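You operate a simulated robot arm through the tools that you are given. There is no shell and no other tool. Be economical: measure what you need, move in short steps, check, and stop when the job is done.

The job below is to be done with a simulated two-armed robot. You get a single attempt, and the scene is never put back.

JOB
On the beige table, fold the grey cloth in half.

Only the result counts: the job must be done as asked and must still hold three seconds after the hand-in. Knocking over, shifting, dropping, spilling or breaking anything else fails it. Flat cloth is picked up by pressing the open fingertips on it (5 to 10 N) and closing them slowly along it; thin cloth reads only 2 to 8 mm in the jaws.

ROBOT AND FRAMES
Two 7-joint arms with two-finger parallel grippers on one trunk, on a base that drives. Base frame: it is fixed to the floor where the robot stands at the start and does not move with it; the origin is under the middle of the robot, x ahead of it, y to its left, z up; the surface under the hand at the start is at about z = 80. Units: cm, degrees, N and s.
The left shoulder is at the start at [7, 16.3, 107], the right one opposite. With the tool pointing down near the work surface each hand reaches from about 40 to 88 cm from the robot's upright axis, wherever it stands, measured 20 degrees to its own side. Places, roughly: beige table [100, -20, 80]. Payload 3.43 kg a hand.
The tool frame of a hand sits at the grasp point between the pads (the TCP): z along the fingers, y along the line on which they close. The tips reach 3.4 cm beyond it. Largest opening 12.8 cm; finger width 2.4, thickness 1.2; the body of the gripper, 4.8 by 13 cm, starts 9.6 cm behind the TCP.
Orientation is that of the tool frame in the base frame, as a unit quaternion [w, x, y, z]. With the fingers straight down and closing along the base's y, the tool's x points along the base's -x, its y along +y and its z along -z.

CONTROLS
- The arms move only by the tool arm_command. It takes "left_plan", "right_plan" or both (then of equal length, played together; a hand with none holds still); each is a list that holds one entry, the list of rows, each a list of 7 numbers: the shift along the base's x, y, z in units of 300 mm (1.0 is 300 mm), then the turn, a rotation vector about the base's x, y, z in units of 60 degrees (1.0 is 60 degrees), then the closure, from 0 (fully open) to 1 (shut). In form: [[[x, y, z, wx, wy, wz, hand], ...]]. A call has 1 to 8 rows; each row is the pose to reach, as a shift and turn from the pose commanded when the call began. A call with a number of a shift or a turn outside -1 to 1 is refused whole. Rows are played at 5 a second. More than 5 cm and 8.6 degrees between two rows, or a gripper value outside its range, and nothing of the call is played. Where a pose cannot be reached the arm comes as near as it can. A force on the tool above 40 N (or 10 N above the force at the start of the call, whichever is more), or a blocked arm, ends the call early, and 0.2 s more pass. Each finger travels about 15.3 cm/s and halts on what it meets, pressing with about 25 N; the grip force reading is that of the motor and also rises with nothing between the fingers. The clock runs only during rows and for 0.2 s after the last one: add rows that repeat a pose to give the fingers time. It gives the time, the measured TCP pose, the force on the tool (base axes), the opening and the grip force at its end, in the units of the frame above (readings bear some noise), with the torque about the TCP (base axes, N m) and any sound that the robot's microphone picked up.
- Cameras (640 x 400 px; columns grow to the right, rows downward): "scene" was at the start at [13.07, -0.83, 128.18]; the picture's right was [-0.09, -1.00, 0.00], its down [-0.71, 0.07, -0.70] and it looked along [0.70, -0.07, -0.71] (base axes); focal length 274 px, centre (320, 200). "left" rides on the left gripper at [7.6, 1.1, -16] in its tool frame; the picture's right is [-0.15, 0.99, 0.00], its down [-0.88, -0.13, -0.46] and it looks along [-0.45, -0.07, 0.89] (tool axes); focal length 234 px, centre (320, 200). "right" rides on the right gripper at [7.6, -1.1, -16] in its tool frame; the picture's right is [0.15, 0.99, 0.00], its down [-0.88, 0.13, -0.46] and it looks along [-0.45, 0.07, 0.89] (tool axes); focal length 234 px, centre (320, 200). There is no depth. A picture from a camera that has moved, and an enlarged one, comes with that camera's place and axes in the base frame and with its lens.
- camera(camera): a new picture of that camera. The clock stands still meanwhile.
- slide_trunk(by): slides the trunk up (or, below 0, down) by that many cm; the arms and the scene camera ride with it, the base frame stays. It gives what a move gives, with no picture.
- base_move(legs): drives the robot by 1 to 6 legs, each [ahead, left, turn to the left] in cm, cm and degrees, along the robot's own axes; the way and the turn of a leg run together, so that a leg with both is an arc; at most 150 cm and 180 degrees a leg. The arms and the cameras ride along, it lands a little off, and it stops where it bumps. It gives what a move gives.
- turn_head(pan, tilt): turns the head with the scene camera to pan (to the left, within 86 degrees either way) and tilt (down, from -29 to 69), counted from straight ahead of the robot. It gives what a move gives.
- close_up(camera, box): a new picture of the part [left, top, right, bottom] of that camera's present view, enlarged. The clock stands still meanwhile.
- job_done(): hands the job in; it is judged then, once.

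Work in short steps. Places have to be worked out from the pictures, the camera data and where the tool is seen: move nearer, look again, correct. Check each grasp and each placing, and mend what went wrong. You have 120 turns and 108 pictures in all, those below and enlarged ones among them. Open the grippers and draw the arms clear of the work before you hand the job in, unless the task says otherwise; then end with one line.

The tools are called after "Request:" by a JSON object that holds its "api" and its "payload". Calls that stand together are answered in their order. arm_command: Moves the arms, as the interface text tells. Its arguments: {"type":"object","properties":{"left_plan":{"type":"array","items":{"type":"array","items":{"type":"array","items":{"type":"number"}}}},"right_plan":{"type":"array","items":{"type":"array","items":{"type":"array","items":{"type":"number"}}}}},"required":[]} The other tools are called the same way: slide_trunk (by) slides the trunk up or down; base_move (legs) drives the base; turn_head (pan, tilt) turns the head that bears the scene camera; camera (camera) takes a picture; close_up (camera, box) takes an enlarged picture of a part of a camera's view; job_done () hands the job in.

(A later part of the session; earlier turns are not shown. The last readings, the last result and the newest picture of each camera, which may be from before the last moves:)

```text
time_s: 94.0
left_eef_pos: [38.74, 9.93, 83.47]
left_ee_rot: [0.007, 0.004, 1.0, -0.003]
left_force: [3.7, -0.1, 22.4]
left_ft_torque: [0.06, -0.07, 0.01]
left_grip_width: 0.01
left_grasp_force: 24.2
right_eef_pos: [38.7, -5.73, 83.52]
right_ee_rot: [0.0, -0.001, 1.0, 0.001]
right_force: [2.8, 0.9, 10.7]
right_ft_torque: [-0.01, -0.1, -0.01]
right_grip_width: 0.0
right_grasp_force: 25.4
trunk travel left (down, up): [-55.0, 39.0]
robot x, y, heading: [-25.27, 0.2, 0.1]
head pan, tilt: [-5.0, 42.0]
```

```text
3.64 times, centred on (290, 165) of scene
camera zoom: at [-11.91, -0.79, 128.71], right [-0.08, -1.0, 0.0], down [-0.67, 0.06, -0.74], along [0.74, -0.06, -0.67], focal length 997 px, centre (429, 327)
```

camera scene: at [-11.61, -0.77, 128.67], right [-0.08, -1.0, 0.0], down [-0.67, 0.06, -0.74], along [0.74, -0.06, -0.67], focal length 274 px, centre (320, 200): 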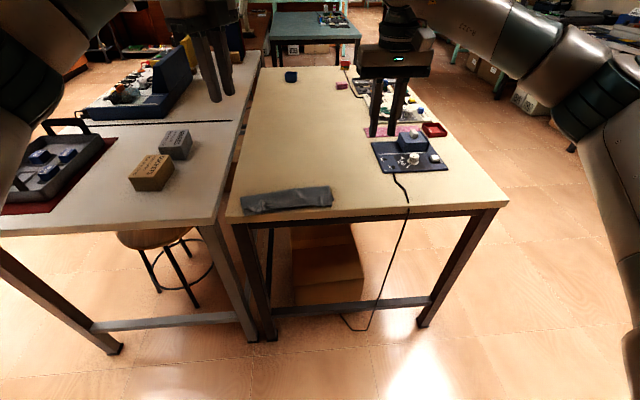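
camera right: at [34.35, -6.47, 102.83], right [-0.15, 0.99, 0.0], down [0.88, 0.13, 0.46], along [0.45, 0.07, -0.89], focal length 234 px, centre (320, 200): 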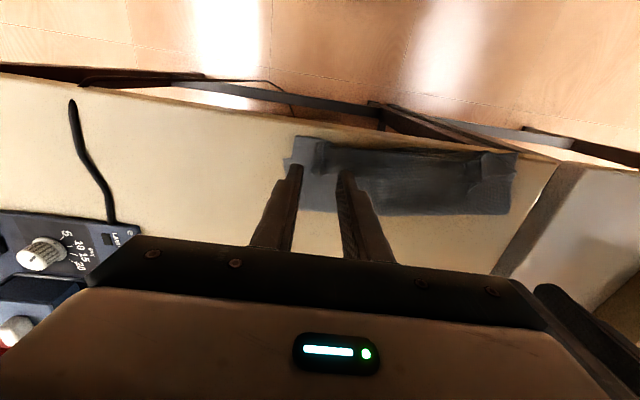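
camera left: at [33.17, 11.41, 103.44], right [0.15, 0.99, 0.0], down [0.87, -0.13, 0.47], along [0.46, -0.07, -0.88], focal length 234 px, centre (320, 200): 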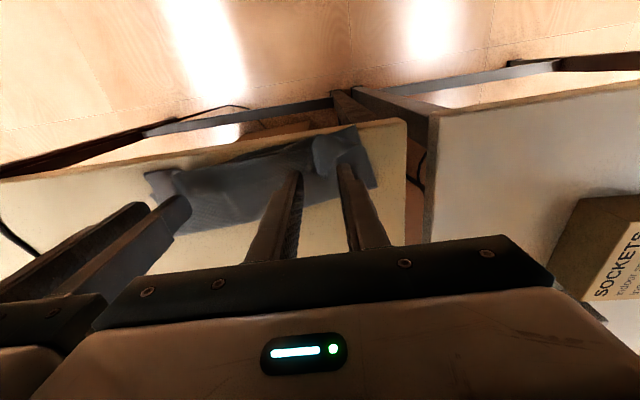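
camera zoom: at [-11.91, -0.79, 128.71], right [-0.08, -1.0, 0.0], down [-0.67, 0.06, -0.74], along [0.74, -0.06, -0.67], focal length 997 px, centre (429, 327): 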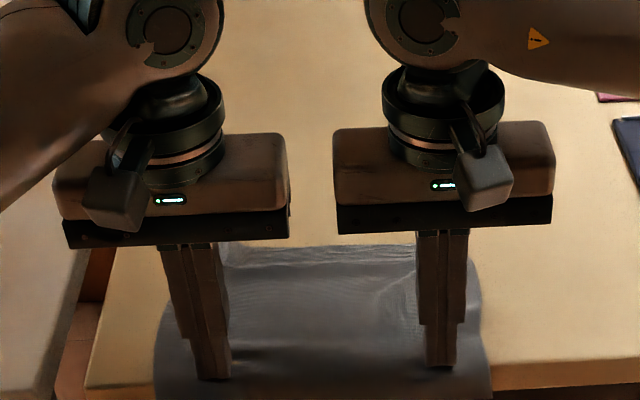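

The near edge now overhangs. I lift and hover near the far ridges to locate them.

Request:
{"api": "arm_command", "payload": {"left_plan": [[[0, 0, 0.08, 0, 0, 0, 1], [0.05, 0.01, 0.2, 0, 0, 0, 0.77], [0.15, 0.02, 0.3, 0, 0, 0, 0.77], [0.27, 0.03, 0.33, 0, 0, 0, 0.77], [0.4, 0.03, 0.3, 0, 0, 0, 0.77], [0.4, 0.03, 0.28, 0, 0, 0, 0.77]]], "right_plan": [[[0, 0, 0.08, 0, 0, 0, 1], [0.05, 0.01, 0.2, 0, 0, 0, 0.77], [0.14, 0.02, 0.3, 0, 0, 0, 0.77], [0.25, 0.03, 0.33, 0, 0, 0, 0.77], [0.37, 0.04, 0.3, 0, 0, 0, 0.77], [0.37, 0.04, 0.28, 0, 0, 0, 0.77]]]}}

Request:
{"api": "close_up", "payload": {"camera": "scene", "box": [210, 110, 370, 220]}}

Request:
{"api": "camera", "payload": {"camera": "left"}}

Request:
{"api": "camera", "payload": {"camera": "right"}}

```text
time_s: 95.4
left_eef_pos: [50.96, 10.84, 91.76]
left_ee_rot: [0.005, 0.004, 1.0, -0.002]
left_force: [0.1, 0.1, -0.4]
left_ft_torque: [-0.02, -0.02, -0.01]
left_grip_width: 2.92
left_grasp_force: 0.1
right_eef_pos: [50.09, -4.43, 91.72]
right_ee_rot: [0.0, -0.002, 1.0, 0.002]
right_force: [-0.8, 0.3, 0.0]
right_ft_torque: [-0.01, -0.05, -0.04]
right_grip_width: 2.96
right_grasp_force: 0.0
trunk travel left (down, up): [-55.0, 39.0]
robot x, y, heading: [-24.64, -0.45, 0.2]
head pan, tilt: [-5.0, 42.0]
```

```text
3.64 times, centred on (290, 165) of scene
camera zoom: at [-11.7, -0.76, 128.68], right [-0.08, -1.0, 0.0], down [-0.67, 0.06, -0.74], along [0.74, -0.06, -0.67], focal length 997 px, centre (429, 327)
```

zoom: 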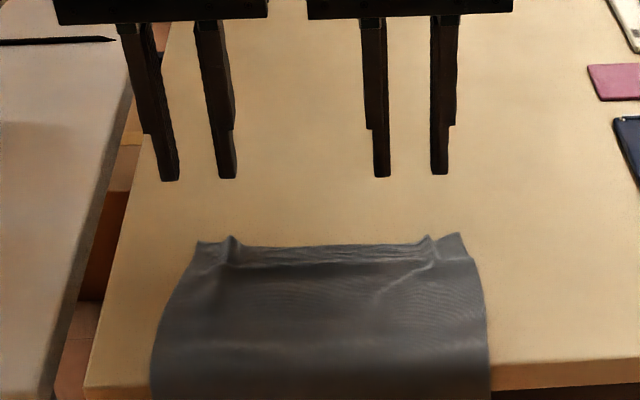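

```text
28 pictures are left
camera left: at [43.1, 12.07, 107.63], right [0.15, 0.99, 0.0], down [0.87, -0.13, 0.47], along [0.46, -0.07, -0.88], focal length 234 px, centre (320, 200)
```

left: 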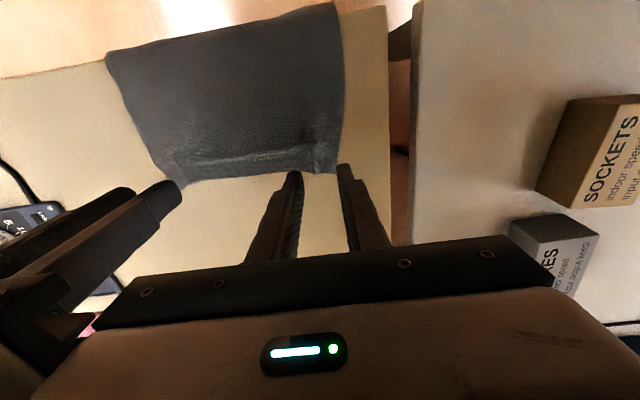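

```text
27 pictures are left
camera right: at [42.5, -5.6, 107.58], right [-0.15, 0.99, 0.0], down [0.88, 0.13, 0.46], along [0.45, 0.07, -0.89], focal length 234 px, centre (320, 200)
```

right: 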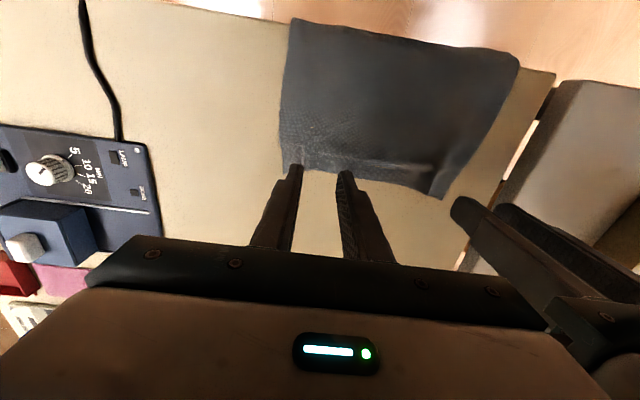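

The cloth is square and overhangs the front edge by about 3 cm (far edge x≈52.5–53.5). I grip the far edge at its standing ridges, left ≈[51.7,10.1], right ≈[50.9,-6].

Request:
{"api": "arm_command", "payload": {"left_plan": [[[0.025, -0.025, -0.08, 0, 0, 0, 0.72], [0.025, -0.025, -0.17, 0, 0, 0, 0.72], [0.025, -0.025, -0.24, 0, 0, 0, 0.72], [0.025, -0.025, -0.268, 0, 0, 0, 0.72], [0.025, -0.025, -0.272, 0, 0, 0, 0.72]]], "right_plan": [[[0.027, -0.052, -0.08, 0, 0, 0, 0.72], [0.027, -0.052, -0.17, 0, 0, 0, 0.72], [0.027, -0.052, -0.24, 0, 0, 0, 0.72], [0.027, -0.052, -0.267, 0, 0, 0, 0.72], [0.027, -0.052, -0.271, 0, 0, 0, 0.72]]]}}

Request:
{"api": "arm_command", "payload": {"left_plan": [[[0, 0, 0, 0, 0, 0, 0.76], [0, 0, 0, 0, 0, 0, 0.8], [0, 0, 0, 0, 0, 0, 0.84], [0, 0, 0, 0, 0, 0, 0.88], [0, 0, 0, 0, 0, 0, 0.92], [0, 0, 0, 0, 0, 0, 0.96], [0, 0, 0, 0, 0, 0, 1], [0, 0, 0, 0, 0, 0, 1]]], "right_plan": [[[0, 0, 0, 0, 0, 0, 0.76], [0, 0, 0, 0, 0, 0, 0.8], [0, 0, 0, 0, 0, 0, 0.84], [0, 0, 0, 0, 0, 0, 0.88], [0, 0, 0, 0, 0, 0, 0.92], [0, 0, 0, 0, 0, 0, 0.96], [0, 0, 0, 0, 0, 0, 1], [0, 0, 0, 0, 0, 0, 1]]]}}

Request:
{"api": "camera", "payload": {"camera": "left"}}

Request:
{"api": "camera", "payload": {"camera": "right"}}

```text
time_s: 96.6
left_eef_pos: [51.66, 10.18, 83.58]
left_ee_rot: [0.006, 0.003, 1.0, -0.003]
left_force: [0.1, 0.7, 3.4]
left_ft_torque: [0.05, 0.02, -0.03]
left_grip_width: 3.56
left_grasp_force: 0.0
right_eef_pos: [50.82, -6.03, 83.64]
right_ee_rot: [0.0, -0.002, 1.0, 0.001]
right_force: [0.9, 0.6, -0.2]
right_ft_torque: [0.01, -0.03, -0.02]
right_grip_width: 3.58
right_grasp_force: 0.0
trunk travel left (down, up): [-55.0, 39.0]
robot x, y, heading: [-24.83, 0.3, 0.0]
head pan, tilt: [-5.0, 42.0]
```

```text
time_s: 98.4
left_eef_pos: [51.61, 10.17, 83.65]
left_ee_rot: [0.005, 0.004, 1.0, -0.002]
left_force: [0.0, 0.4, 1.8]
left_ft_torque: [0.04, -0.01, 0.0]
left_grip_width: 0.18
left_grasp_force: 24.6
right_eef_pos: [50.89, -5.97, 83.63]
right_ee_rot: [0.001, -0.001, 1.0, 0.001]
right_force: [0.7, 0.6, 1.2]
right_ft_torque: [0.02, 0.0, 0.01]
right_grip_width: 0.0
right_grasp_force: 25.7
trunk travel left (down, up): [-55.0, 39.0]
robot x, y, heading: [-24.76, -0.29, 0.2]
head pan, tilt: [-5.0, 42.0]
```

```text
26 pictures are left
camera left: at [43.88, 11.38, 99.48], right [0.15, 0.99, 0.0], down [0.87, -0.13, 0.47], along [0.46, -0.07, -0.88], focal length 234 px, centre (320, 200)
```

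left: 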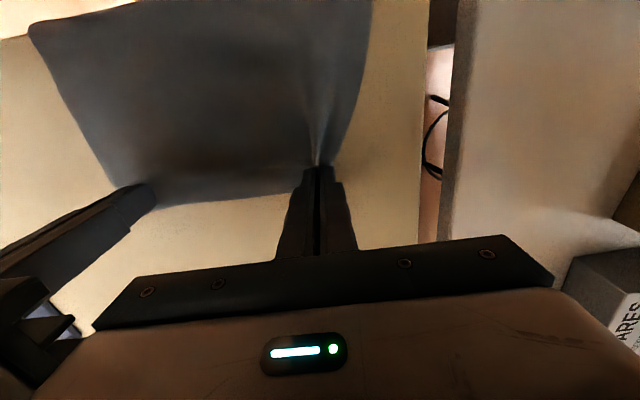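

```text
25 pictures are left
camera right: at [43.29, -7.16, 99.44], right [-0.15, 0.99, 0.0], down [0.88, 0.13, 0.46], along [0.45, 0.07, -0.89], focal length 234 px, centre (320, 200)
```

right: 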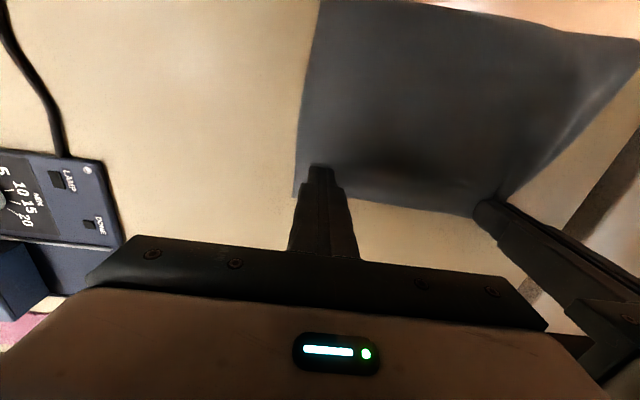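

Left holds; right slipped because its outer finger was off the cloth (corner at y≈-7.8). I shift the right hand 1.3 cm inward, press firmer and close again.

Request:
{"api": "arm_command", "payload": {"right_plan": [[[0, 0.02, 0.04, 0, 0, 0, 0.85], [0.015, 0.043, 0.04, 0, 0, 0, 0.76], [0.015, 0.043, 0.01, 0, 0, 0, 0.76], [0.015, 0.043, 0, 0, 0, 0, 0.76], [0.015, 0.043, -0.006, 0, 0, 0, 0.76], [0.015, 0.043, -0.008, 0, 0, 0, 0.76]]]}}

```text
time_s: 99.8
left_eef_pos: [51.52, 10.17, 83.53]
left_ee_rot: [0.006, 0.003, 1.0, -0.002]
left_force: [0.6, 0.6, 0.1]
left_ft_torque: [-0.03, -0.02, -0.01]
left_grip_width: 0.21
left_grasp_force: 24.9
right_eef_pos: [51.32, -4.74, 83.43]
right_ee_rot: [0.001, -0.002, 1.0, 0.0]
right_force: [0.8, -1.0, 8.4]
right_ft_torque: [-0.18, -0.06, -0.02]
right_grip_width: 3.07
right_grasp_force: 0.1
trunk travel left (down, up): [-55.0, 39.0]
robot x, y, heading: [-25.1, 0.14, 0.4]
head pan, tilt: [-5.0, 42.0]
```

The right presses 8.4 N; I close it slowly.

Request:
{"api": "arm_command", "payload": {"right_plan": [[[0, 0, 0, 0, 0, 0, 0.79], [0, 0, 0, 0, 0, 0, 0.82], [0, 0, 0, 0, 0, 0, 0.85], [0, 0, 0, 0, 0, 0, 0.88], [0, 0, 0, 0, 0, 0, 0.91], [0, 0, 0, 0, 0, 0, 0.95], [0, 0, 0, 0, 0, 0, 1], [0, 0, 0, 0, 0, 0, 1]]]}}

Request:
{"api": "camera", "payload": {"camera": "right"}}

```text
time_s: 101.6
left_eef_pos: [51.67, 10.17, 83.69]
left_ee_rot: [0.006, 0.003, 1.0, -0.003]
left_force: [-1.1, -8.5, 0.8]
left_ft_torque: [-0.26, -0.01, -0.02]
left_grip_width: 0.2
left_grasp_force: 25.3
right_eef_pos: [51.11, -4.7, 83.46]
right_ee_rot: [0.001, -0.001, 1.0, 0.003]
right_force: [0.4, 9.4, 15.4]
right_ft_torque: [0.23, -0.04, 0.01]
right_grip_width: 0.18
right_grasp_force: 24.8
trunk travel left (down, up): [-55.0, 39.0]
robot x, y, heading: [-25.04, -0.26, 0.5]
head pan, tilt: [-5.0, 42.0]
```

```text
24 pictures are left
camera right: at [43.57, -5.8, 99.34], right [-0.15, 0.99, 0.0], down [0.88, 0.13, 0.46], along [0.45, 0.07, -0.89], focal length 234 px, centre (320, 200)
```

right: 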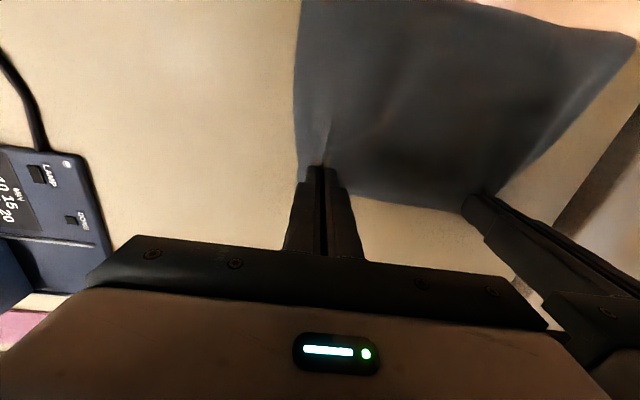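

Both corners are held. I fold over on a taut arc: up, over, and towards the front edge.

Request:
{"api": "arm_command", "payload": {"left_plan": [[[-0.027, 0, 0.09, 0, 0, 0, 1], [-0.087, 0, 0.18, 0, 0, 0, 1], [-0.187, 0, 0.247, 0, 0, 0, 1], [-0.303, 0, 0.257, 0, 0, 0, 1], [-0.42, 0, 0.213, 0, 0, 0, 1], [-0.493, 0, 0.133, 0, 0, 0, 1], [-0.493, 0, 0.133, 0, 0, 0, 1]]], "right_plan": [[[-0.01, 0, 0.09, 0, 0, 0, 1], [-0.07, 0, 0.18, 0, 0, 0, 1], [-0.17, 0, 0.247, 0, 0, 0, 1], [-0.286, 0, 0.257, 0, 0, 0, 1], [-0.403, 0, 0.213, 0, 0, 0, 1], [-0.476, 0, 0.133, 0, 0, 0, 1], [-0.476, 0, 0.133, 0, 0, 0, 1]]]}}

Request:
{"api": "close_up", "payload": {"camera": "scene", "box": [210, 120, 370, 240]}}

Request:
{"api": "camera", "payload": {"camera": "left"}}

```text
time_s: 103.2
left_eef_pos: [36.75, 10.2, 87.55]
left_ee_rot: [0.006, 0.003, 1.0, -0.002]
left_force: [0.0, -11.6, -1.1]
left_ft_torque: [-0.42, 0.01, 0.01]
left_grip_width: 0.21
left_grasp_force: 25.0
right_eef_pos: [37.01, -4.74, 87.31]
right_ee_rot: [-0.001, -0.001, 1.0, 0.0]
right_force: [0.6, 12.6, -0.1]
right_ft_torque: [0.42, 0.04, 0.02]
right_grip_width: 0.15
right_grasp_force: 25.0
trunk travel left (down, up): [-55.0, 39.0]
robot x, y, heading: [-25.24, 0.2, 0.1]
head pan, tilt: [-5.0, 42.0]
```

```text
3.33 times, centred on (290, 180) of scene
camera zoom: at [-11.64, -0.77, 128.67], right [-0.08, -1.0, 0.0], down [-0.67, 0.06, -0.74], along [0.74, -0.06, -0.67], focal length 914 px, centre (420, 267)
```

zoom: 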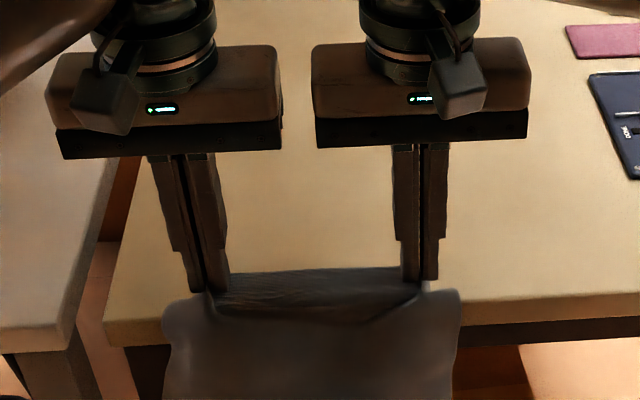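

```text
22 pictures are left
camera left: at [29.05, 11.41, 103.53], right [0.15, 0.99, 0.0], down [0.87, -0.13, 0.47], along [0.46, -0.07, -0.88], focal length 234 px, centre (320, 200)
```

left: 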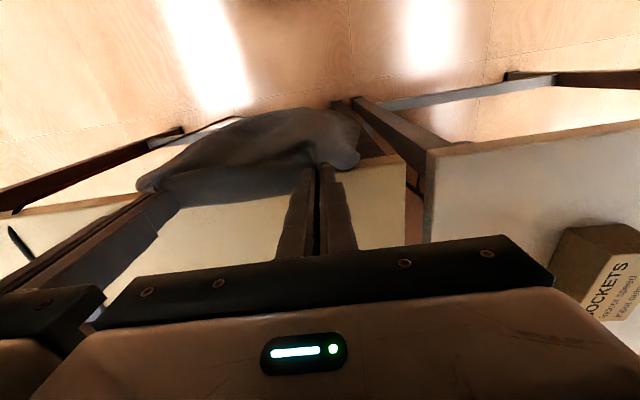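

The cloth slid off with the hands and now hangs from them in front of the table, still held by both. That gives a better way: raise it, set its lower edge on the table at the far side, lay the lower half towards the robot, then fold the held edge away towards +x so the grip faces the right way. I raise it and drive forward.

Request:
{"api": "arm_command", "payload": {"left_plan": [[[-0.01, -0.003, 0.1, 0, 0, 0, 1], [-0.01, -0.006, 0.2, 0, 0, 0, 1], [-0.01, -0.008, 0.32, 0, 0, 0, 1], [-0.01, -0.008, 0.44, 0, 0, 0, 1], [-0.01, -0.008, 0.55, 0, 0, 0, 1], [-0.01, -0.008, 0.62, 0, 0, 0, 1], [0, -0.008, 0.66, 0, 0, 0, 1], [0, -0.008, 0.66, 0, 0, 0, 1]]], "right_plan": [[[-0.01, 0.003, 0.1, 0, 0, 0, 1], [-0.01, 0.006, 0.2, 0, 0, 0, 1], [-0.01, 0.008, 0.32, 0, 0, 0, 1], [-0.01, 0.008, 0.44, 0, 0, 0, 1], [-0.01, 0.008, 0.55, 0, 0, 0, 1], [-0.01, 0.008, 0.62, 0, 0, 0, 1], [0, 0.008, 0.667, 0, 0, 0, 1], [0, 0.008, 0.667, 0, 0, 0, 1]]]}}

Request:
{"api": "camera", "payload": {"camera": "scene"}}

```text
time_s: 105.0
left_eef_pos: [36.83, 9.91, 107.3]
left_ee_rot: [0.006, 0.004, 1.0, -0.002]
left_force: [0.0, -0.5, 0.4]
left_ft_torque: [-0.02, 0.02, 0.0]
left_grip_width: 0.18
left_grasp_force: 25.4
right_eef_pos: [37.09, -4.47, 107.37]
right_ee_rot: [-0.001, -0.002, 1.0, 0.001]
right_force: [-1.0, 0.9, 0.2]
right_ft_torque: [0.01, 0.02, 0.0]
right_grip_width: 0.17
right_grasp_force: 25.2
trunk travel left (down, up): [-55.0, 39.0]
robot x, y, heading: [-25.1, -0.02, 0.1]
head pan, tilt: [-5.0, 42.0]
```

```text
21 pictures are left
camera scene: at [-11.6, -0.77, 128.67], right [-0.08, -1.0, 0.0], down [-0.67, 0.06, -0.74], along [0.74, -0.06, -0.67], focal length 274 px, centre (320, 200)
```

scene: 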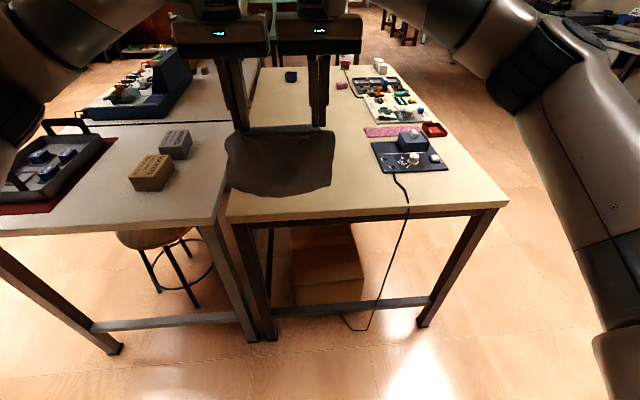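

The cloth hangs cleanly between the hands. I drive 20 cm forward so it hangs over the clear part of the table.

Request:
{"api": "base_move", "payload": {"legs": [[20, 0, 0]]}}

Request:
{"api": "camera", "payload": {"camera": "scene"}}

```text
time_s: 106.6
left_eef_pos: [56.92, 10.0, 107.28]
left_ee_rot: [0.006, 0.003, 1.0, -0.003]
left_force: [0.8, 0.2, 0.2]
left_ft_torque: [-0.03, 0.05, -0.01]
left_grip_width: 0.22
left_grasp_force: 25.0
right_eef_pos: [57.13, -4.48, 107.38]
right_ee_rot: [0.0, -0.002, 1.0, 0.001]
right_force: [-0.5, -0.4, 0.2]
right_ft_torque: [-0.01, 0.03, 0.04]
right_grip_width: 0.19
right_grasp_force: 24.8
trunk travel left (down, up): [-55.0, 39.0]
robot x, y, heading: [-4.95, 0.16, 0.2]
head pan, tilt: [-5.0, 42.0]
```

```text
20 pictures are left
camera scene: at [8.39, -0.68, 128.67], right [-0.08, -1.0, 0.0], down [-0.67, 0.06, -0.74], along [0.74, -0.06, -0.67], focal length 274 px, centre (320, 200)
```

scene: 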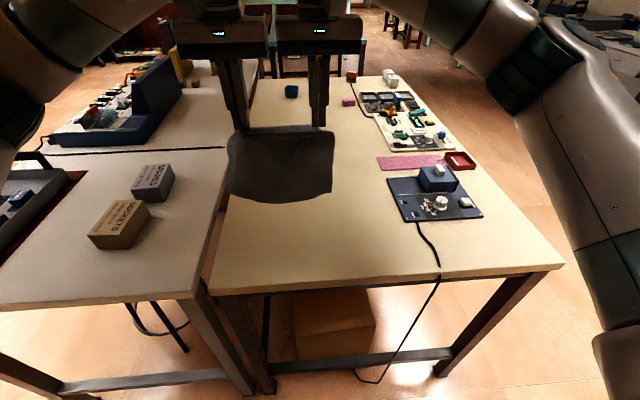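

The cloth hangs above clear table. I lower it with a motion towards the robot so that the lower edge touches and trails behind.

Request:
{"api": "arm_command", "payload": {"left_plan": [[[0, 0, -0.077, 0, 0, 0, 1], [0, 0, -0.143, 0, 0, 0, 1], [-0.02, 0, -0.183, 0, 0, 0, 1], [-0.05, 0, -0.217, 0, 0, 0, 1], [-0.09, 0, -0.25, 0, 0, 0, 1], [-0.127, 0, -0.283, 0, 0, 0, 1], [-0.163, 0, -0.317, 0, 0, 0, 1], [-0.2, 0, -0.35, 0, 0, 0, 1]]], "right_plan": [[[0, 0, -0.077, 0, 0, 0, 1], [0, 0, -0.143, 0, 0, 0, 1], [-0.02, 0, -0.183, 0, 0, 0, 1], [-0.05, 0, -0.217, 0, 0, 0, 1], [-0.09, 0, -0.25, 0, 0, 0, 1], [-0.127, 0, -0.283, 0, 0, 0, 1], [-0.163, 0, -0.317, 0, 0, 0, 1], [-0.2, 0, -0.35, 0, 0, 0, 1]]]}}

Request:
{"api": "camera", "payload": {"camera": "scene"}}

Request:
{"api": "camera", "payload": {"camera": "left"}}

```text
time_s: 108.4
left_eef_pos: [50.71, 9.97, 96.67]
left_ee_rot: [0.005, 0.003, 1.0, -0.003]
left_force: [-0.1, -0.1, -0.3]
left_ft_torque: [0.01, -0.03, 0.01]
left_grip_width: 0.18
left_grasp_force: 24.4
right_eef_pos: [51.06, -4.33, 96.86]
right_ee_rot: [0.0, -0.001, 1.0, 0.001]
right_force: [-0.3, 0.2, 0.4]
right_ft_torque: [0.01, -0.02, 0.0]
right_grip_width: 0.17
right_grasp_force: 25.0
trunk travel left (down, up): [-55.0, 39.0]
robot x, y, heading: [-5.08, -0.01, 0.4]
head pan, tilt: [-5.0, 42.0]
```

```text
19 pictures are left
camera scene: at [8.33, -0.68, 128.67], right [-0.08, -1.0, 0.0], down [-0.67, 0.06, -0.74], along [0.74, -0.06, -0.67], focal length 274 px, centre (320, 200)
```

scene: 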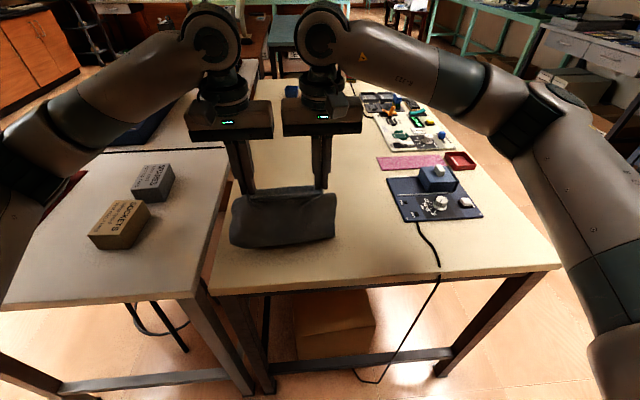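

```text
18 pictures are left
camera left: at [42.97, 11.24, 112.7], right [0.15, 0.99, 0.0], down [0.87, -0.13, 0.47], along [0.46, -0.07, -0.88], focal length 234 px, centre (320, 200)
```

left: 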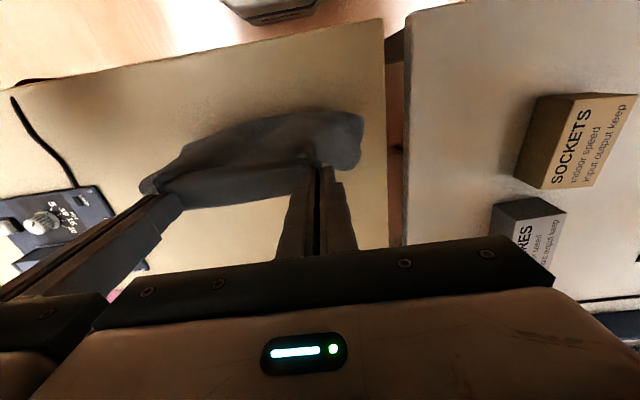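

The lower part is lying with a curve towards the robot. I keep lowering while moving towards the robot to lay the rest of the lower half.

Request:
{"api": "arm_command", "payload": {"left_plan": [[[-0.035, 0, -0.032, 0, 0, 0, 1], [-0.07, 0, -0.064, 0, 0, 0, 1], [-0.105, 0, -0.096, 0, 0, 0, 1], [-0.14, 0, -0.128, 0, 0, 0, 1], [-0.177, 0, -0.16, 0, 0, 0, 1], [-0.177, 0, -0.16, 0, 0, 0, 1]]], "right_plan": [[[-0.035, 0, -0.032, 0, 0, 0, 1], [-0.07, 0, -0.064, 0, 0, 0, 1], [-0.105, 0, -0.096, 0, 0, 0, 1], [-0.14, 0, -0.128, 0, 0, 0, 1], [-0.18, 0, -0.164, 0, 0, 0, 1], [-0.18, 0, -0.164, 0, 0, 0, 1]]]}}

Request:
{"api": "close_up", "payload": {"camera": "scene", "box": [200, 150, 380, 290]}}

Request:
{"api": "camera", "payload": {"camera": "right"}}

```text
time_s: 109.8
left_eef_pos: [45.47, 10.01, 91.86]
left_ee_rot: [0.005, 0.002, 1.0, -0.002]
left_force: [-0.1, -1.3, -0.2]
left_ft_torque: [-0.04, 0.02, 0.0]
left_grip_width: 0.19
left_grasp_force: 24.9
right_eef_pos: [45.67, -4.41, 91.91]
right_ee_rot: [-0.001, -0.001, 1.0, 0.001]
right_force: [-0.4, 1.2, -0.6]
right_ft_torque: [-0.02, -0.01, 0.02]
right_grip_width: 0.17
right_grasp_force: 25.0
trunk travel left (down, up): [-55.0, 39.0]
robot x, y, heading: [-5.48, 0.15, 0.1]
head pan, tilt: [-5.0, 42.0]
```

```text
2.86 times, centred on (290, 220) of scene
camera zoom: at [8.35, -0.68, 128.67], right [-0.08, -1.0, 0.0], down [-0.67, 0.06, -0.74], along [0.74, -0.06, -0.67], focal length 783 px, centre (406, 143)
```

zoom: 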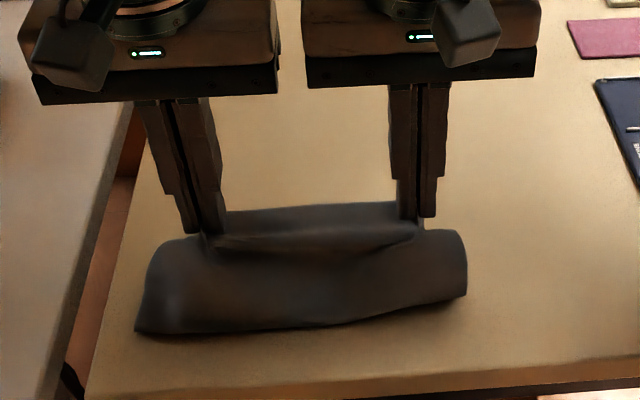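

```text
16 pictures are left
camera right: at [38.08, -5.54, 107.74], right [-0.15, 0.99, 0.0], down [0.88, 0.13, 0.46], along [0.45, 0.07, -0.89], focal length 234 px, centre (320, 200)
```

right: 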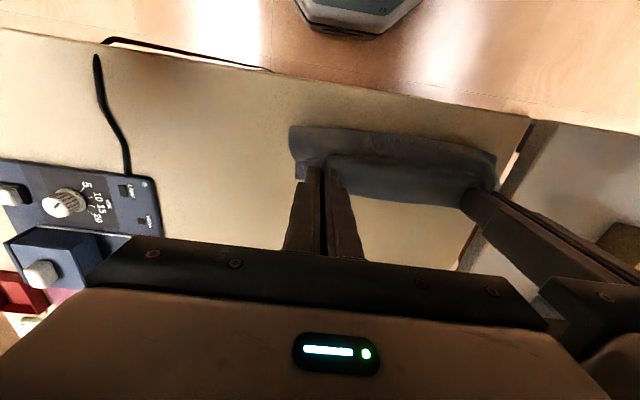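

The lower half lies on the table with its edge at x≈53–54.6, and the fold bulge is at x≈44. Now I carry the held edge over towards +x and down, stopping just above the lower edge to check alignment.

Request:
{"api": "arm_command", "payload": {"left_plan": [[[0.04, 0, 0, 0, 0, 0, 1], [0.083, 0, -0.017, 0, 0, 0, 1], [0.12, 0, -0.04, 0, 0, 0, 1], [0.16, 0, -0.073, 0, 0, 0, 1], [0.19, 0, -0.11, 0, 0, 0, 1], [0.207, 0, -0.15, 0, 0, 0, 1], [0.225, 0, -0.19, 0, 0, 0, 1], [0.225, 0, -0.2, 0, 0, 0, 1]]], "right_plan": [[[0.04, 0, 0, 0, 0, 0, 1], [0.083, 0, -0.017, 0, 0, 0, 1], [0.12, 0, -0.04, 0, 0, 0, 1], [0.16, 0, -0.073, 0, 0, 0, 1], [0.19, 0, -0.11, 0, 0, 0, 1], [0.207, 0, -0.15, 0, 0, 0, 1], [0.225, 0, -0.19, 0, 0, 0, 1], [0.225, 0, -0.2, 0, 0, 0, 1]]]}}

Request:
{"api": "close_up", "payload": {"camera": "scene", "box": [200, 150, 380, 290]}}

Request:
{"api": "camera", "payload": {"camera": "left"}}

```text
time_s: 111.6
left_eef_pos: [52.29, 10.01, 85.96]
left_ee_rot: [0.006, 0.004, 1.0, -0.002]
left_force: [-0.4, -0.1, -0.7]
left_ft_torque: [-0.01, -0.01, 0.01]
left_grip_width: 0.19
left_grasp_force: 25.1
right_eef_pos: [52.35, -4.43, 86.07]
right_ee_rot: [0.0, -0.002, 1.0, 0.001]
right_force: [0.4, 0.1, 0.5]
right_ft_torque: [0.0, 0.0, -0.01]
right_grip_width: 0.15
right_grasp_force: 24.9
trunk travel left (down, up): [-55.0, 39.0]
robot x, y, heading: [-4.98, 0.12, 0.0]
head pan, tilt: [-5.0, 42.0]
```

```text
2.86 times, centred on (290, 220) of scene
camera zoom: at [8.32, -0.69, 128.67], right [-0.08, -1.0, 0.0], down [-0.67, 0.06, -0.74], along [0.74, -0.06, -0.67], focal length 783 px, centre (406, 143)
```

zoom: 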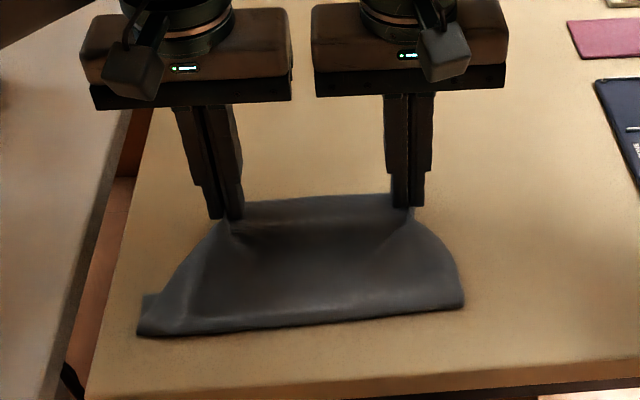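

```text
14 pictures are left
camera left: at [44.43, 11.22, 101.93], right [0.15, 0.99, 0.0], down [0.87, -0.13, 0.47], along [0.46, -0.07, -0.88], focal length 234 px, centre (320, 200)
```

left: 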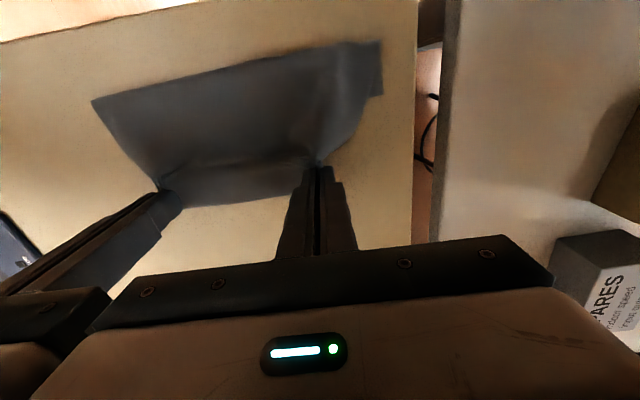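

Only about 3–4 cm of the lower part was laid: my move towards the robot dragged the lower edge along. I lift it up again at x≈60 and lower straight down this time, so that it lays itself by bulging towards the robot.

Request:
{"api": "arm_command", "payload": {"left_plan": [[[0, 0, 0.1, 0, 0, 0, 1], [0.02, 0, 0.22, 0, 0, 0, 1], [0.07, 0, 0.34, 0, 0, 0, 1], [0.13, 0, 0.45, 0, 0, 0, 1], [0.2, 0, 0.55, 0, 0, 0, 1], [0.257, 0, 0.6, 0, 0, 0, 1], [0.257, 0, 0.6, 0, 0, 0, 1], [0.257, 0, 0.6, 0, 0, 0, 1]]], "right_plan": [[[0, 0, 0.1, 0, 0, 0, 1], [0.02, 0, 0.22, 0, 0, 0, 1], [0.07, 0, 0.34, 0, 0, 0, 1], [0.13, 0, 0.45, 0, 0, 0, 1], [0.2, 0, 0.55, 0, 0, 0, 1], [0.257, 0, 0.597, 0, 0, 0, 1], [0.257, 0, 0.597, 0, 0, 0, 1], [0.257, 0, 0.597, 0, 0, 0, 1]]]}}

Request:
{"api": "arm_command", "payload": {"left_plan": [[[0, 0, -0.05, 0, 0, 0, 1], [0, 0, -0.1, 0, 0, 0, 1], [0, 0, -0.15, 0, 0, 0, 1], [0, 0, -0.2, 0, 0, 0, 1], [0, 0, -0.25, 0, 0, 0, 1], [0, 0, -0.3, 0, 0, 0, 1], [0, 0, -0.35, 0, 0, 0, 1], [0, 0, -0.37, 0, 0, 0, 1]]], "right_plan": [[[0, 0, -0.05, 0, 0, 0, 1], [0, 0, -0.1, 0, 0, 0, 1], [0, 0, -0.15, 0, 0, 0, 1], [0, 0, -0.2, 0, 0, 0, 1], [0, 0, -0.25, 0, 0, 0, 1], [0, 0, -0.3, 0, 0, 0, 1], [0, 0, -0.35, 0, 0, 0, 1], [0, 0, -0.37, 0, 0, 0, 1]]]}}

Request:
{"api": "close_up", "payload": {"camera": "scene", "box": [200, 120, 380, 260]}}

```text
time_s: 113.4
left_eef_pos: [59.91, 9.92, 104.08]
left_ee_rot: [0.006, 0.004, 1.0, -0.002]
left_force: [0.9, 0.3, -0.3]
left_ft_torque: [-0.01, -0.01, 0.01]
left_grip_width: 0.19
left_grasp_force: 25.5
right_eef_pos: [60.22, -4.37, 103.84]
right_ee_rot: [0.001, -0.003, 1.0, 0.001]
right_force: [0.2, -0.5, 0.1]
right_ft_torque: [0.01, -0.01, 0.03]
right_grip_width: 0.19
right_grasp_force: 25.0
trunk travel left (down, up): [-55.0, 39.0]
robot x, y, heading: [-4.89, 0.21, 0.1]
head pan, tilt: [-5.0, 42.0]
```

```text
time_s: 115.2
left_eef_pos: [59.88, 9.83, 92.86]
left_ee_rot: [0.006, 0.003, 1.0, -0.002]
left_force: [0.8, 0.3, -0.3]
left_ft_torque: [0.01, 0.01, -0.02]
left_grip_width: 0.19
left_grasp_force: 25.3
right_eef_pos: [60.12, -4.38, 92.82]
right_ee_rot: [0.0, -0.002, 1.0, 0.001]
right_force: [0.1, -0.6, 0.1]
right_ft_torque: [-0.04, -0.01, -0.01]
right_grip_width: 0.19
right_grasp_force: 25.0
trunk travel left (down, up): [-55.0, 39.0]
robot x, y, heading: [-4.97, -0.13, 0.3]
head pan, tilt: [-5.0, 42.0]
```

```text
2.86 times, centred on (290, 190) of scene
camera zoom: at [8.34, -0.69, 128.67], right [-0.08, -1.0, 0.0], down [-0.67, 0.06, -0.74], along [0.74, -0.06, -0.67], focal length 783 px, centre (406, 229)
```

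zoom: 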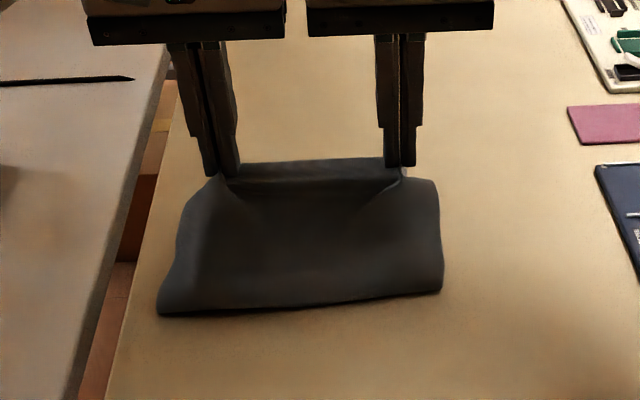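

The front now sits at x≈53.5–54 with some 5–6 cm tucked beneath. I lower further, moving slightly towards the robot so the fold rolls forward.

Request:
{"api": "arm_command", "payload": {"left_plan": [[[-0.03, 0, -0.03, 0, 0, 0, 1], [-0.07, 0, -0.07, 0, 0, 0, 1], [-0.1, 0, -0.12, 0, 0, 0, 1], [-0.1, 0, -0.17, 0, 0, 0, 1], [-0.09, 0, -0.21, 0, 0, 0, 1], [-0.08, 0, -0.24, 0, 0, 0, 1], [-0.08, 0, -0.24, 0, 0, 0, 1]]], "right_plan": [[[-0.03, 0, -0.03, 0, 0, 0, 1], [-0.07, 0, -0.07, 0, 0, 0, 1], [-0.1, 0, -0.12, 0, 0, 0, 1], [-0.1, 0, -0.17, 0, 0, 0, 1], [-0.09, 0, -0.21, 0, 0, 0, 1], [-0.08, 0, -0.24, 0, 0, 0, 1], [-0.08, 0, -0.24, 0, 0, 0, 1]]]}}

Request:
{"api": "close_up", "payload": {"camera": "scene", "box": [210, 130, 350, 240]}}

Request:
{"api": "camera", "payload": {"camera": "left"}}

```text
time_s: 116.8
left_eef_pos: [57.47, 9.96, 85.74]
left_ee_rot: [0.006, 0.003, 1.0, -0.002]
left_force: [-0.1, -0.2, 0.4]
left_ft_torque: [-0.04, -0.01, 0.01]
left_grip_width: 0.22
left_grasp_force: 25.4
right_eef_pos: [57.66, -4.43, 85.56]
right_ee_rot: [0.001, -0.001, 1.0, 0.001]
right_force: [0.2, -0.3, 0.6]
right_ft_torque: [-0.02, 0.02, -0.04]
right_grip_width: 0.21
right_grasp_force: 24.5
trunk travel left (down, up): [-55.0, 39.0]
robot x, y, heading: [-4.98, -0.16, 0.3]
head pan, tilt: [-5.0, 42.0]
```

```text
3.64 times, centred on (280, 185) of scene
camera zoom: at [8.32, -0.69, 128.67], right [-0.08, -1.0, 0.0], down [-0.67, 0.06, -0.74], along [0.74, -0.06, -0.67], focal length 997 px, centre (466, 254)
```

zoom: 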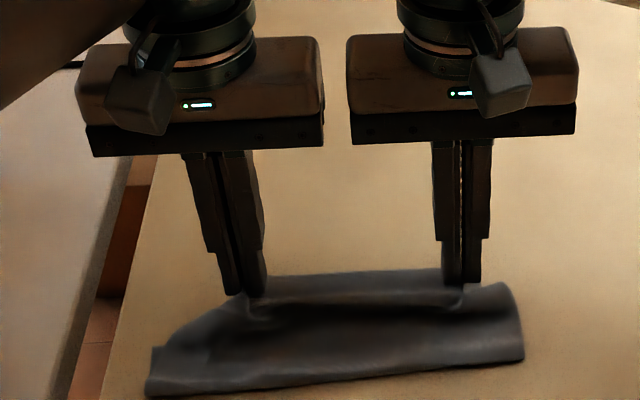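

```text
11 pictures are left
camera left: at [49.75, 11.2, 101.64], right [0.15, 0.99, 0.0], down [0.87, -0.13, 0.47], along [0.46, -0.07, -0.88], focal length 234 px, centre (320, 200)
```

left: 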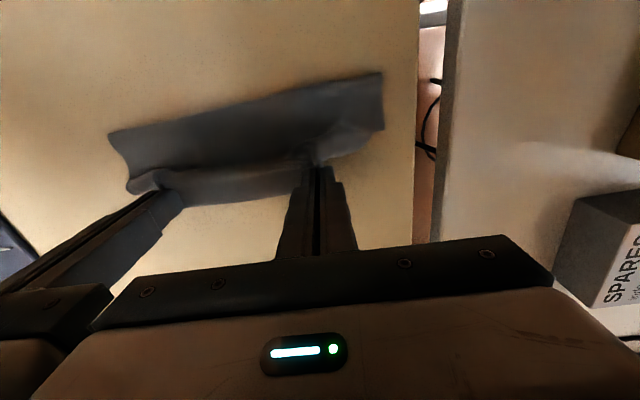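

I need to see how far the lower layer extends; I zoom on the left side.

Request:
{"api": "close_up", "payload": {"camera": "left", "box": [90, 50, 410, 220]}}

```text
2.00 times, centred on (250, 135) of left
camera zoom: at [49.75, 11.2, 101.64], right [0.15, 0.99, 0.0], down [0.87, -0.13, 0.47], along [0.46, -0.07, -0.88], focal length 468 px, centre (460, 330)
```

zoom: 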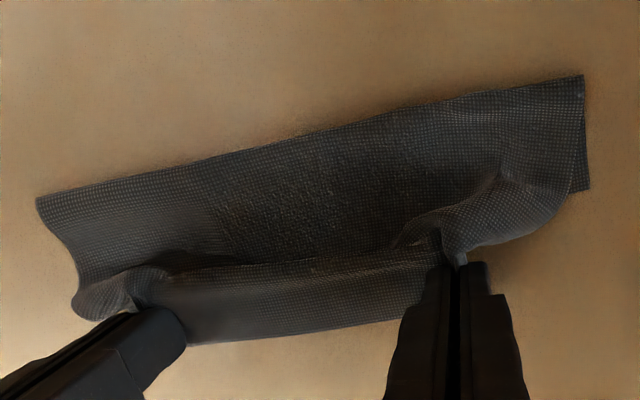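

The mid part looks close to half (front fold x≈50.8, held edge ≈60, lower edge by length ≈59). I shift back 0.8 cm, spread the hands slightly, lower to the table, release and lift away.

Request:
{"api": "arm_command", "payload": {"left_plan": [[[-0.014, 0.006, -0.02, 0, 0, 0, 1], [-0.027, 0.012, -0.04, 0, 0, 0, 1], [-0.027, 0.014, -0.055, 0, 0, 0, 1], [-0.027, 0.014, -0.058, 0, 0, 0, 1], [-0.027, 0.014, -0.058, 0, 0, 0, 0.93], [-0.027, 0.014, -0.058, 0, 0, 0, 0.86], [-0.027, 0.014, -0.058, 0, 0, 0, 0.78], [-0.027, 0.014, -0.058, 0, 0, 0, 0.74]]], "right_plan": [[[-0.014, -0.006, -0.02, 0, 0, 0, 1], [-0.027, -0.012, -0.04, 0, 0, 0, 1], [-0.027, -0.014, -0.05, 0, 0, 0, 1], [-0.027, -0.014, -0.052, 0, 0, 0, 1], [-0.027, -0.014, -0.052, 0, 0, 0, 0.93], [-0.027, -0.014, -0.052, 0, 0, 0, 0.86], [-0.027, -0.014, -0.052, 0, 0, 0, 0.78], [-0.027, -0.014, -0.052, 0, 0, 0, 0.74]]]}}

Request:
{"api": "arm_command", "payload": {"left_plan": [[[0, 0, 0.04, 0, 0, 0, 0.74], [0, 0, 0.12, 0, 0, 0, 0.74], [0, 0.06, 0.24, 0, 0, 0, 0.74], [0, 0.15, 0.36, 0, 0, 0, 0.74], [0, 0.25, 0.46, 0, 0, 0, 0.74]]], "right_plan": [[[0, 0, 0.04, 0, 0, 0, 0.74], [0, 0, 0.12, 0, 0, 0, 0.74], [0, -0.06, 0.24, 0, 0, 0, 0.74], [0, -0.15, 0.36, 0, 0, 0, 0.74], [0, -0.25, 0.46, 0, 0, 0, 0.74]]]}}

Request:
{"api": "close_up", "payload": {"camera": "scene", "box": [210, 140, 350, 240]}}

```text
time_s: 118.6
left_eef_pos: [56.67, 10.35, 83.97]
left_ee_rot: [0.005, 0.003, 1.0, -0.002]
left_force: [0.6, -0.3, 0.2]
left_ft_torque: [-0.02, 0.04, 0.0]
left_grip_width: 3.32
left_grasp_force: 0.1
right_eef_pos: [56.97, -4.86, 84.0]
right_ee_rot: [0.0, -0.001, 1.0, 0.001]
right_force: [0.4, 0.1, 0.3]
right_ft_torque: [-0.03, 0.0, 0.03]
right_grip_width: 3.35
right_grasp_force: 0.0
trunk travel left (down, up): [-55.0, 39.0]
robot x, y, heading: [-5.26, -0.01, 0.1]
head pan, tilt: [-5.0, 42.0]
```

```text
time_s: 119.8
left_eef_pos: [56.65, 18.01, 97.71]
left_ee_rot: [0.006, 0.004, 1.0, -0.003]
left_force: [-0.2, 0.6, -0.1]
left_ft_torque: [0.0, 0.02, 0.01]
left_grip_width: 3.36
left_grasp_force: 0.1
right_eef_pos: [56.74, -12.37, 97.86]
right_ee_rot: [0.001, -0.002, 1.0, 0.001]
right_force: [-0.2, 0.5, 1.2]
right_ft_torque: [0.01, 0.01, 0.02]
right_grip_width: 3.32
right_grasp_force: 0.0
trunk travel left (down, up): [-55.0, 39.0]
robot x, y, heading: [-4.85, 0.11, 0.3]
head pan, tilt: [-5.0, 42.0]
```

```text
4.00 times, centred on (280, 190) of scene
camera zoom: at [8.18, -0.69, 128.68], right [-0.08, -1.0, 0.0], down [-0.67, 0.06, -0.74], along [0.74, -0.06, -0.67], focal length 1096 px, centre (480, 240)
```

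zoom: 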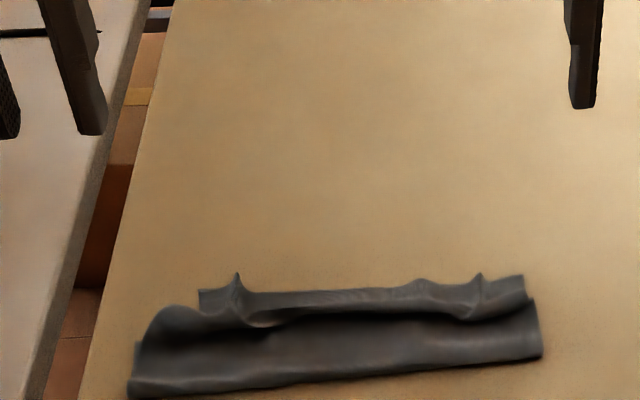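

It's released but the top layer has a slack bump (footprint only 6 cm deep). I regrasp the two ridges where I let go, and pull the edge gently +x at low height to flatten the top.

Request:
{"api": "arm_command", "payload": {"left_plan": [[[0, -0.1, -0.1, 0, 0, 0, 0.74], [0, -0.2, -0.2, 0, 0, 0, 0.74], [0, -0.256, -0.32, 0, 0, 0, 0.74], [0, -0.256, -0.42, 0, 0, 0, 0.74], [0, -0.256, -0.457, 0, 0, 0, 0.76], [0, -0.256, -0.457, 0, 0, 0, 0.84], [0, -0.256, -0.457, 0, 0, 0, 0.92], [0, -0.256, -0.457, 0, 0, 0, 1]]], "right_plan": [[[0, 0.1, -0.1, 0, 0, 0, 0.74], [0, 0.2, -0.2, 0, 0, 0, 0.74], [0, 0.254, -0.32, 0, 0, 0, 0.74], [0, 0.254, -0.42, 0, 0, 0, 0.74], [0, 0.254, -0.46, 0, 0, 0, 0.76], [0, 0.254, -0.46, 0, 0, 0, 0.84], [0, 0.254, -0.46, 0, 0, 0, 0.92], [0, 0.254, -0.46, 0, 0, 0, 1]]]}}

Request:
{"api": "arm_command", "payload": {"left_plan": [[[0, 0, 0, 0, 0, 0, 1], [0.01, 0, 0.02, 0, 0, 0, 1], [0.03, 0, 0.03, 0, 0, 0, 1], [0.055, 0, 0.03, 0, 0, 0, 1], [0.08, 0, 0.03, 0, 0, 0, 1], [0.1, 0, 0.025, 0, 0, 0, 1], [0.1, 0, 0.025, 0, 0, 0, 1]]], "right_plan": [[[0, 0, 0, 0, 0, 0, 1], [0.01, 0, 0.02, 0, 0, 0, 1], [0.03, 0, 0.03, 0, 0, 0, 1], [0.055, 0, 0.03, 0, 0, 0, 1], [0.08, 0, 0.03, 0, 0, 0, 1], [0.1, 0, 0.025, 0, 0, 0, 1], [0.1, 0, 0.025, 0, 0, 0, 1]]]}}

Request:
{"api": "camera", "payload": {"camera": "left"}}

```text
time_s: 121.6
left_eef_pos: [56.69, 10.24, 84.15]
left_ee_rot: [0.006, 0.003, 1.0, -0.004]
left_force: [-0.6, -7.3, -0.9]
left_ft_torque: [-0.28, 0.01, -0.02]
left_grip_width: 0.17
left_grasp_force: 24.7
right_eef_pos: [56.91, -4.77, 84.0]
right_ee_rot: [0.0, -0.002, 1.0, 0.001]
right_force: [0.7, 7.9, -0.2]
right_ft_torque: [0.24, -0.03, -0.05]
right_grip_width: 0.16
right_grasp_force: 24.9
trunk travel left (down, up): [-55.0, 39.0]
robot x, y, heading: [-5.1, -0.16, 0.3]
head pan, tilt: [-5.0, 42.0]
```

```text
time_s: 123.2
left_eef_pos: [59.62, 10.14, 84.99]
left_ee_rot: [0.007, 0.003, 1.0, -0.003]
left_force: [-1.0, -9.7, 0.3]
left_ft_torque: [-0.35, 0.01, 0.03]
left_grip_width: 0.2
left_grasp_force: 25.0
right_eef_pos: [59.88, -4.82, 84.67]
right_ee_rot: [-0.001, -0.001, 1.0, 0.001]
right_force: [0.2, 10.7, -0.3]
right_ft_torque: [0.34, 0.0, -0.03]
right_grip_width: 0.16
right_grasp_force: 24.6
trunk travel left (down, up): [-55.0, 39.0]
robot x, y, heading: [-4.86, 0.22, 0.4]
head pan, tilt: [-5.0, 42.0]
```

```text
8 pictures are left
camera left: at [51.93, 11.43, 100.78], right [0.15, 0.99, 0.0], down [0.87, -0.13, 0.47], along [0.46, -0.07, -0.88], focal length 234 px, centre (320, 200)
```

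left: 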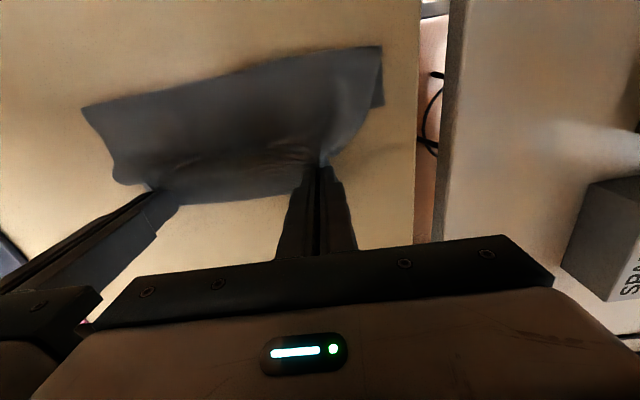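

The top is flat now, but the lower layer's left corner appears at x≈54.8, so less than half may be underneath. I lift the top back over towards the robot to see the lower layer.

Request:
{"api": "arm_command", "payload": {"left_plan": [[[-0.05, 0, 0.1, 0, 0, 0, 1], [-0.14, 0, 0.2, 0, 0, 0, 1], [-0.23, 0, 0.24, 0, 0, 0, 1], [-0.32, 0, 0.247, 0, 0, 0, 1], [-0.39, 0, 0.2, 0, 0, 0, 1], [-0.453, 0, 0.15, 0, 0, 0, 1], [-0.453, 0, 0.15, 0, 0, 0, 1]]], "right_plan": [[[-0.05, 0, 0.1, 0, 0, 0, 1], [-0.14, 0, 0.2, 0, 0, 0, 1], [-0.23, 0, 0.24, 0, 0, 0, 1], [-0.32, 0, 0.247, 0, 0, 0, 1], [-0.39, 0, 0.2, 0, 0, 0, 1], [-0.453, 0, 0.15, 0, 0, 0, 1], [-0.453, 0, 0.15, 0, 0, 0, 1]]]}}

Request:
{"api": "close_up", "payload": {"camera": "scene", "box": [200, 140, 360, 250]}}

```text
time_s: 124.8
left_eef_pos: [46.13, 10.12, 89.32]
left_ee_rot: [0.005, 0.003, 1.0, -0.003]
left_force: [0.3, -10.6, 0.4]
left_ft_torque: [-0.41, 0.0, 0.0]
left_grip_width: 0.17
left_grasp_force: 24.6
right_eef_pos: [46.26, -4.69, 89.23]
right_ee_rot: [0.0, -0.002, 1.0, 0.0]
right_force: [0.5, 10.5, -0.7]
right_ft_torque: [0.39, 0.03, -0.02]
right_grip_width: 0.18
right_grasp_force: 25.7
trunk travel left (down, up): [-55.0, 39.0]
robot x, y, heading: [-4.93, 0.19, 0.1]
head pan, tilt: [-5.0, 42.0]
```

```text
3.64 times, centred on (280, 195) of scene
camera zoom: at [8.37, -0.68, 128.67], right [-0.08, -1.0, 0.0], down [-0.67, 0.06, -0.74], along [0.74, -0.06, -0.67], focal length 997 px, centre (466, 218)
```

zoom: 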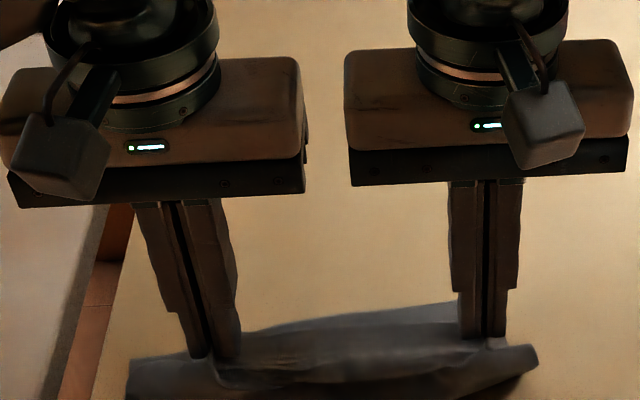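

Now the lower edge is visible: x≈52.0 on the left to ≈53.7 on the right, so about 9 cm lies underneath. I bring the held edge down onto that line (left hand x≈50.8, right ≈52.4) and check before releasing.

Request:
{"api": "arm_command", "payload": {"left_plan": [[[0.03, 0, 0.035, 0, 0, 0, 1], [0.063, 0, 0.053, 0, 0, 0, 1], [0.117, 0, 0.017, 0, 0, 0, 1], [0.147, 0, -0.067, 0, 0, 0, 1], [0.157, 0, -0.13, 0, 0, 0, 1], [0.157, 0, -0.163, 0, 0, 0, 1], [0.157, 0, -0.163, 0, 0, 0, 1]]], "right_plan": [[[0.035, 0, 0.035, 0, 0, 0, 1], [0.07, 0, 0.053, 0, 0, 0, 1], [0.14, 0, 0.017, 0, 0, 0, 1], [0.185, 0, -0.067, 0, 0, 0, 1], [0.203, 0, -0.13, 0, 0, 0, 1], [0.205, 0, -0.163, 0, 0, 0, 1], [0.205, 0, -0.163, 0, 0, 0, 1]]]}}

Request:
{"api": "close_up", "payload": {"camera": "left", "box": [60, 20, 420, 220]}}

```text
time_s: 126.4
left_eef_pos: [50.74, 10.31, 84.34]
left_ee_rot: [0.007, 0.004, 1.0, -0.002]
left_force: [1.2, -9.5, -0.2]
left_ft_torque: [-0.43, -0.06, 0.01]
left_grip_width: 0.22
left_grasp_force: 25.3
right_eef_pos: [52.55, -4.52, 84.3]
right_ee_rot: [0.0, -0.002, 1.0, 0.001]
right_force: [-0.5, 11.3, -0.1]
right_ft_torque: [0.4, 0.03, -0.04]
right_grip_width: 0.17
right_grasp_force: 24.7
trunk travel left (down, up): [-55.0, 39.0]
robot x, y, heading: [-5.07, -0.11, 0.1]
head pan, tilt: [-5.0, 42.0]
```

```text
1.78 times, centred on (240, 120) of left
camera zoom: at [43.07, 11.41, 100.3], right [0.15, 0.99, 0.0], down [0.87, -0.13, 0.47], along [0.46, -0.07, -0.88], focal length 416 px, centre (462, 342)
```

zoom: 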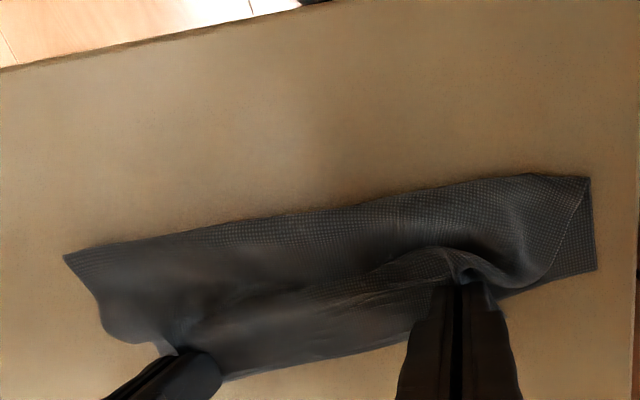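

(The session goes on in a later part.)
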